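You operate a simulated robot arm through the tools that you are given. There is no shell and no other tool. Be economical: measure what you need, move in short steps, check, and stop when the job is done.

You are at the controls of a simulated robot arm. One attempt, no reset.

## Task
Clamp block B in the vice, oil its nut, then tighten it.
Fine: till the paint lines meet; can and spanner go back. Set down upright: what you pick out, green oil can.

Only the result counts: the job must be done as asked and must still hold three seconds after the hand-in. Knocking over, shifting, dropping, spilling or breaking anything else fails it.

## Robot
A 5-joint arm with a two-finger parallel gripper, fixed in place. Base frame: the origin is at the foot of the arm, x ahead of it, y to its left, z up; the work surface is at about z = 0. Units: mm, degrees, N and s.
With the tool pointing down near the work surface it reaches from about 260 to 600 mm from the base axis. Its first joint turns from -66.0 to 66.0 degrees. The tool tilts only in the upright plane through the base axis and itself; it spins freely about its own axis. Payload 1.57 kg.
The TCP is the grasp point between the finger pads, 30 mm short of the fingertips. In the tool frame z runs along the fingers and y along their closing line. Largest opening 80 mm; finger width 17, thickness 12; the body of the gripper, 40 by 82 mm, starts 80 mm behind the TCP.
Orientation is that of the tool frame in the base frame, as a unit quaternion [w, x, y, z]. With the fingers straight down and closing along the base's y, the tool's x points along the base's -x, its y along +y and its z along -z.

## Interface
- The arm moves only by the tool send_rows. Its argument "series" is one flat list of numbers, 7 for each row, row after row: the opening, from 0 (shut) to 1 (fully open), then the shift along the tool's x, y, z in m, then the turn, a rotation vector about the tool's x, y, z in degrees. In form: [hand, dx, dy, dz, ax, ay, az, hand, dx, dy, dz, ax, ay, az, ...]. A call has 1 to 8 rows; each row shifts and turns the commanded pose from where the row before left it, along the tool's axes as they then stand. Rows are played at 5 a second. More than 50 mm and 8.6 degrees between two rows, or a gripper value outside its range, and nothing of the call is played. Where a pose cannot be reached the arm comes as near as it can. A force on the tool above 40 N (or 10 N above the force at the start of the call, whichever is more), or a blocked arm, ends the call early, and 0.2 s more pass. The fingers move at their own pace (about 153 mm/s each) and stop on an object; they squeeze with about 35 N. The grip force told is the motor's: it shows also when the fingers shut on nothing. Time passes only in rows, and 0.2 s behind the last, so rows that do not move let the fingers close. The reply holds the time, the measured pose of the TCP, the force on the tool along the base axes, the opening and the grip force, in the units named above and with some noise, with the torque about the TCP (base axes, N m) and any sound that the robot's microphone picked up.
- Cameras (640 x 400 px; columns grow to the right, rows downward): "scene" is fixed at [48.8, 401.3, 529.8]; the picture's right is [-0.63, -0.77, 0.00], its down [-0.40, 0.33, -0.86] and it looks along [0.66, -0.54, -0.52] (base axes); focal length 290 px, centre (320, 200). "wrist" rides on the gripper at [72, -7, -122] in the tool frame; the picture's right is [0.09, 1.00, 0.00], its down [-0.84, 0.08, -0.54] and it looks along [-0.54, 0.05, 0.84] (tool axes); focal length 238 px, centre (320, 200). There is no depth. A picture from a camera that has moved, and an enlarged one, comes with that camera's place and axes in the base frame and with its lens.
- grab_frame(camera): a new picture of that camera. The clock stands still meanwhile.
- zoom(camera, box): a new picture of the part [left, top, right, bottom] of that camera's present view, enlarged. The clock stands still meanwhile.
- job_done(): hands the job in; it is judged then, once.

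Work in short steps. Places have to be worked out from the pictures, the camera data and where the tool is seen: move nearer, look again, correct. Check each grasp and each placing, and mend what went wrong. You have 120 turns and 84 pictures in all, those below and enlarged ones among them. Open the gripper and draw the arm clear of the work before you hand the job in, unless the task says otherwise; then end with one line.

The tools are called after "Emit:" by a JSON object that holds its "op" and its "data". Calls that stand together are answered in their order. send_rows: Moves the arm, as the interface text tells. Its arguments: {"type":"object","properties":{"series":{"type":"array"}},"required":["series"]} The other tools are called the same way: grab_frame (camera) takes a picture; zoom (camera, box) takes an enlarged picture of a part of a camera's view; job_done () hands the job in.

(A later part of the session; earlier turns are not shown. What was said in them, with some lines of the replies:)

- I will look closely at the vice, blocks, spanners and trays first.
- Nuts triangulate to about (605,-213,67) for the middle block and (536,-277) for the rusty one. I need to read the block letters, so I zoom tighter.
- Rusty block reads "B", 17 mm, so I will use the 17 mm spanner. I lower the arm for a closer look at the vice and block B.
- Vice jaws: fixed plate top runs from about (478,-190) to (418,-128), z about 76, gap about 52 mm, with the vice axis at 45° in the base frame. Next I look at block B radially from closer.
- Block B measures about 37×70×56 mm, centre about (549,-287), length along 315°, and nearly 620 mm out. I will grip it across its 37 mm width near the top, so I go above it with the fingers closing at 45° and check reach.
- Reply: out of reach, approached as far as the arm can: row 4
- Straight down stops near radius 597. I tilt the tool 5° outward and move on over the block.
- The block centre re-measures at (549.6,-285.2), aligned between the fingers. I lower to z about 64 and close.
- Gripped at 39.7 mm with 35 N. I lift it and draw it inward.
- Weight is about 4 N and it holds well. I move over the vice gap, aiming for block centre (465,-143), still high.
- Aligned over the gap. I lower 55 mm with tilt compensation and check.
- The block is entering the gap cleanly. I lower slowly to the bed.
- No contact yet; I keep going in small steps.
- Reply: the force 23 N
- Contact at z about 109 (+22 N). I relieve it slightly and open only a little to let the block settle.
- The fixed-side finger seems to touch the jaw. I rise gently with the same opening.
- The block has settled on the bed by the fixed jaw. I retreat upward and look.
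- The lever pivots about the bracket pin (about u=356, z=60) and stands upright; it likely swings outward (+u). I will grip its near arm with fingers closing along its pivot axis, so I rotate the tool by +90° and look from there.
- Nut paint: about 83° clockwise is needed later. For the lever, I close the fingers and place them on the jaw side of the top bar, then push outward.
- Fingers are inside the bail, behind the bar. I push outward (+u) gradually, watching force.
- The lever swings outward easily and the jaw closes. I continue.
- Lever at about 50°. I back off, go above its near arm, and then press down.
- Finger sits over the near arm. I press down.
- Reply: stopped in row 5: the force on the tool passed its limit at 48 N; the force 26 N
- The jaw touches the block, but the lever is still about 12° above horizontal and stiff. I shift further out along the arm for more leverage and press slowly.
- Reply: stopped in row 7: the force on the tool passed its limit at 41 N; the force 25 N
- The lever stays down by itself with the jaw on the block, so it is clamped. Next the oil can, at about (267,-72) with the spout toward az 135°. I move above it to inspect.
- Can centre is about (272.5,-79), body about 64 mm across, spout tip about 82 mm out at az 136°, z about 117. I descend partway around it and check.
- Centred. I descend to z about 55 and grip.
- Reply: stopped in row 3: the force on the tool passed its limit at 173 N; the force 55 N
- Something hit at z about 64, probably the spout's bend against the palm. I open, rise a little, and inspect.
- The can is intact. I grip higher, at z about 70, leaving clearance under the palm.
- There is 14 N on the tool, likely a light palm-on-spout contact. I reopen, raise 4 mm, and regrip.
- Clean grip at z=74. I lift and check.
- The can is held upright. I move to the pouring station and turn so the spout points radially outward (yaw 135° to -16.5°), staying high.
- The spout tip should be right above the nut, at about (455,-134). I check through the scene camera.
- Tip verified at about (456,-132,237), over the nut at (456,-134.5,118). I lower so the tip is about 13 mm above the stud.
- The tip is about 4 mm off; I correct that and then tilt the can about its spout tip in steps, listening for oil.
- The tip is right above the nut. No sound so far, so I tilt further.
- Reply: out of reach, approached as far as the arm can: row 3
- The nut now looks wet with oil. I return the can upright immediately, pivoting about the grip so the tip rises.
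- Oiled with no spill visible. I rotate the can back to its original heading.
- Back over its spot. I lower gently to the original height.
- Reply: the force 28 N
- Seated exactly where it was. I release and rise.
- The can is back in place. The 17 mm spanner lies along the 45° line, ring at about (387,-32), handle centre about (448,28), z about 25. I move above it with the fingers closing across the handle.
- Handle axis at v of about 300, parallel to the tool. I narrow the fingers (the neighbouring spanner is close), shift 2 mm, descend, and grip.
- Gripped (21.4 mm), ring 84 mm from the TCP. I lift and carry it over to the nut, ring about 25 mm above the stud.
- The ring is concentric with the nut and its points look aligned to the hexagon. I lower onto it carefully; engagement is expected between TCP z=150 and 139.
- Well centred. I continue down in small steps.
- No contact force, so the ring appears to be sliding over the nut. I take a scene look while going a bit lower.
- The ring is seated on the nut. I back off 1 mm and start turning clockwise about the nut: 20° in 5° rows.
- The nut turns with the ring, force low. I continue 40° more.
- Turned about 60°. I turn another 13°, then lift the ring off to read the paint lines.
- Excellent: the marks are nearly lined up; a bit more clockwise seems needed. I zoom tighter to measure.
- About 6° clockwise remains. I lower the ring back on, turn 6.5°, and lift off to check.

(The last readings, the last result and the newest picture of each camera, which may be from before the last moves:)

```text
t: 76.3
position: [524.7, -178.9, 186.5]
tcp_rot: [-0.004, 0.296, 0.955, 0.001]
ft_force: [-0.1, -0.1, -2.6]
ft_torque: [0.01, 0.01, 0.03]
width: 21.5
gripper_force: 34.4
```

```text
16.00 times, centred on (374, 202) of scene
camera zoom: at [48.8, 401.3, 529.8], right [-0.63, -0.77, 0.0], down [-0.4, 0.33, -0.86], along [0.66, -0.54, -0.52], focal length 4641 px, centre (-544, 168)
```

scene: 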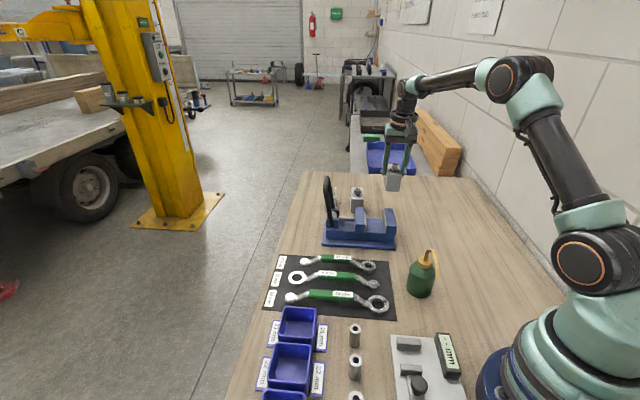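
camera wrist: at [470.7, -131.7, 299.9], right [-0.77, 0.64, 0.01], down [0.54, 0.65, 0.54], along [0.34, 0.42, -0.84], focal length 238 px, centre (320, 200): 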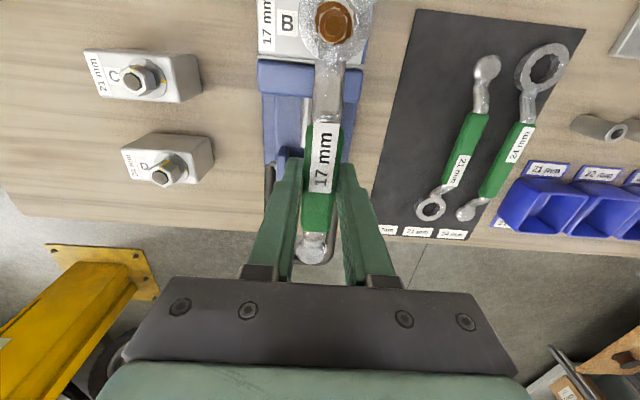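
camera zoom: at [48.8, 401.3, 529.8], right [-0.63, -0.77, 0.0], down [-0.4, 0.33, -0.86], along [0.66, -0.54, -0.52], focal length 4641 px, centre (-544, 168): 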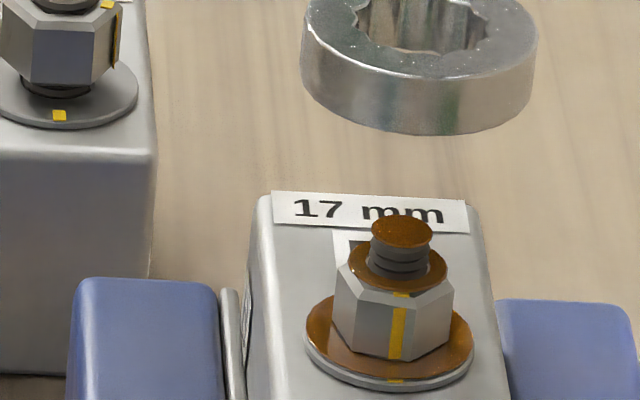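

The paint lines now meet. I carry the spanner back: turn to its original heading, then move over its slot.

Emit:
{"op": "send_rows", "data": {"series": [0, 0, 0, 0, 0, 0, -7.94, 0, 0, 0, 0, 0, 0, -7.94, 0, 0, 0, 0, 0, 0, -7.94, 0, 0, 0, 0, 0, 0, -7.94, 0, 0, 0, 0, 0, 0, -7.94, 0, 0, 0, 0, 0, 0, -7.94, 0, 0, 0, 0, 0, 0, -7.94, 0, 0, 0, 0, 0, 0, -7.94]}}

Emit:
{"op": "send_rows", "data": {"series": [0, 0, 0, 0, 0, 0, -7.94, 0, 0, 0, 0, 0, 0, -7.94, 0, -0.018, 0.0395, 0, 0, 0, 0, 0, -0.018, 0.0395, 0, 0, 0, 0, 0, -0.018, 0.0395, 0, 0, 0, 0, 0, -0.018, 0.0395, 0, 0, 0, 0, 0, -0.018, 0.0395, 0, 0, 0, 0, 0, 0, 0, 0, 0, 0, 0]}}

Emit:
{"op": "grab_frame", "data": {"camera": "wrist"}}

```text
t: 78.1
position: [524.6, -182.0, 185.8]
tcp_rot: [-0.003, -0.252, 0.968, 0.002]
ft_force: [0.4, 0.7, -3.0]
ft_torque: [0.02, 0.0, 0.03]
width: 21.5
gripper_force: 34.8
```

```text
t: 79.9
position: [447.9, 22.3, 188.5]
tcp_rot: [-0.003, -0.382, 0.924, 0.001]
ft_force: [-0.2, -0.6, -1.4]
ft_torque: [-0.03, 0.0, -0.03]
width: 21.2
gripper_force: 34.3
```

```text
8 pictures are left
camera wrist: at [403.6, -31.9, 311.2], right [-0.77, 0.64, 0.01], down [0.54, 0.65, 0.54], along [0.34, 0.42, -0.84], focal length 238 px, centre (320, 200)
```

wrist: 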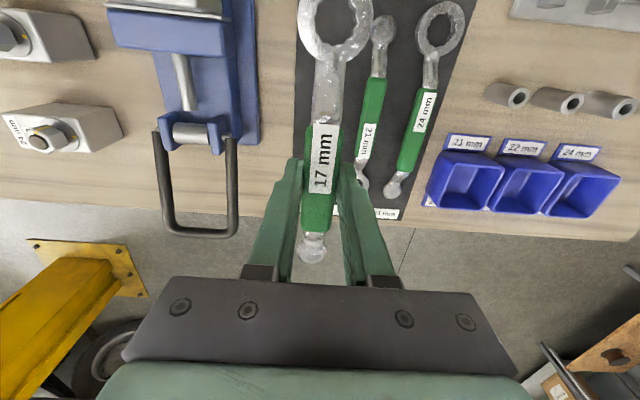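

The spanner hasn't slipped. I lower it back onto its slot.

Emit:
{"op": "send_rows", "data": {"series": [0, -0.002, 0.001, 0.045, 0, 0, 0, 0, 0, 0, 0.045, 0, 0, 0, 0, 0, 0, 0.04, 0, 0, 0, 0, 0, 0, 0.015, 0, 0, 0, 0, 0, 0, 0.0025, 0, 0, 0, 0, 0, 0, 0.0015, 0, 0, 0, 0, 0, 0, 0, 0, 0, 0]}}

```text
t: 81.5
position: [447.7, 25.4, 38.8]
tcp_rot: [-0.004, -0.383, 0.924, 0.001]
ft_force: [0.9, 0.4, -1.2]
ft_torque: [0.05, 0.0, 0.02]
width: 21.5
gripper_force: 34.3
```

Emit:
{"op": "send_rows", "data": {"series": [0, 0, 0, 0.001, 0, 0, 0, 0, 0, 0, 0.001, 0, 0, 0, 0, 0, 0, 0, 0, 0, 0]}}

Emit:
{"op": "zoom", "data": {"camera": "scene", "box": [255, 230, 405, 320]}}

```text
t: 82.3
position: [448.9, 25.5, 36.0]
tcp_rot: [-0.003, -0.383, 0.924, 0.001]
ft_force: [-0.4, -1.1, 13.7]
ft_torque: [0.13, -0.41, 0.09]
width: 21.2
gripper_force: 34.9
```

```text
4.27 times, centred on (330, 275) of scene
camera zoom: at [48.7, 401.3, 529.8], right [-0.63, -0.77, 0.0], down [-0.4, 0.33, -0.86], along [0.66, -0.54, -0.52], focal length 1238 px, centre (277, -120)
```

zoom: 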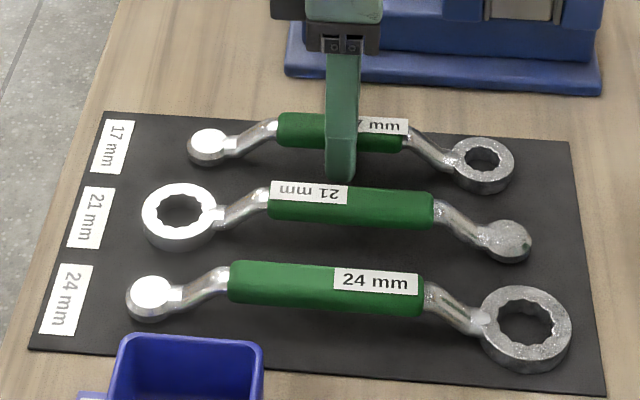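

It rests in its slot. I release with a partial opening and rise clear.

Emit:
{"op": "send_rows", "data": {"series": [0.45, 0, 0, 0, 0, 0, 0, 0.45, 0, 0, 0, 0, 0, 0, 0.45, 0, 0, -0.03, 0, 0, 0, 0.45, 0, 0, -0.045, 0, 0, 0, 0.8, 0, 0, -0.045, 0, 0, 0, 1, 0, 0, -0.045, 0, 0, 0, 1, 0, 0, -0.045, 0, 0, 0, 1, 0, 0, -0.03, 0, 0, 0]}}

Emit:
{"op": "grab_frame", "data": {"camera": "scene"}}

Emit:
{"op": "zoom", "data": {"camera": "scene", "box": [290, 180, 420, 270]}}

Emit:
{"op": "zoom", "data": {"camera": "wrist", "box": [180, 0, 500, 250]}}

```text
t: 84.1
position: [448.5, 23.8, 278.7]
tcp_rot: [-0.004, -0.382, 0.924, 0.001]
ft_force: [0.4, -0.3, 0.1]
ft_torque: [0.01, -0.01, 0.01]
width: 79.7
gripper_force: 0.1
```

```text
6 pictures are left
```

scene: 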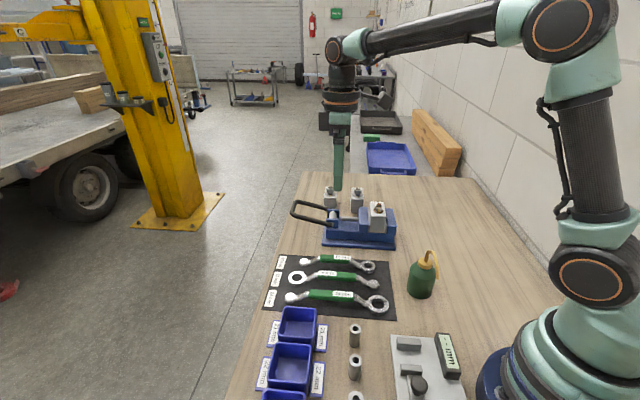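

```text
4.44 times, centred on (355, 225) of scene
camera zoom: at [48.8, 401.3, 529.8], right [-0.63, -0.77, 0.0], down [-0.4, 0.33, -0.86], along [0.66, -0.54, -0.52], focal length 1289 px, centre (164, 89)
```

zoom: 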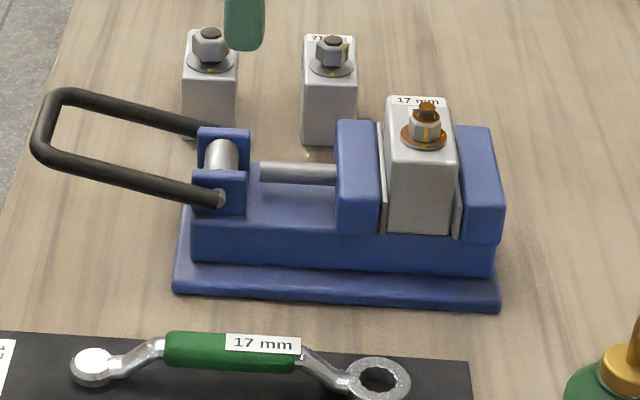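

```text
1.60 times, centred on (340, 125) of wrist
camera zoom: at [404.3, -31.9, 401.0], right [-0.77, 0.64, 0.01], down [0.54, 0.65, 0.54], along [0.34, 0.42, -0.84], focal length 381 px, centre (288, 320)
```

zoom: 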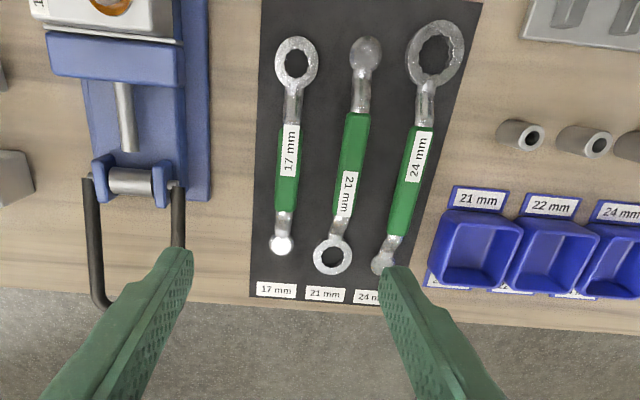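

Block B is clamped, its nut is oiled and the paint lines meet. The can and spanner are back, and the arm is open and clear, so I hand in.

Emit:
{"op": "job_done", "data": {}}

```text
The job is handed in.
```

Block B is clamped in the vice and its nut is oiled and tightened until the paint lines meet; the oil can stands upright in its place and the 17 mm spanner is back in its slot. On the first try at gripping the can, the gripper hit it hard (173 N), most likely on the spout; I saw no damage in the pictures.
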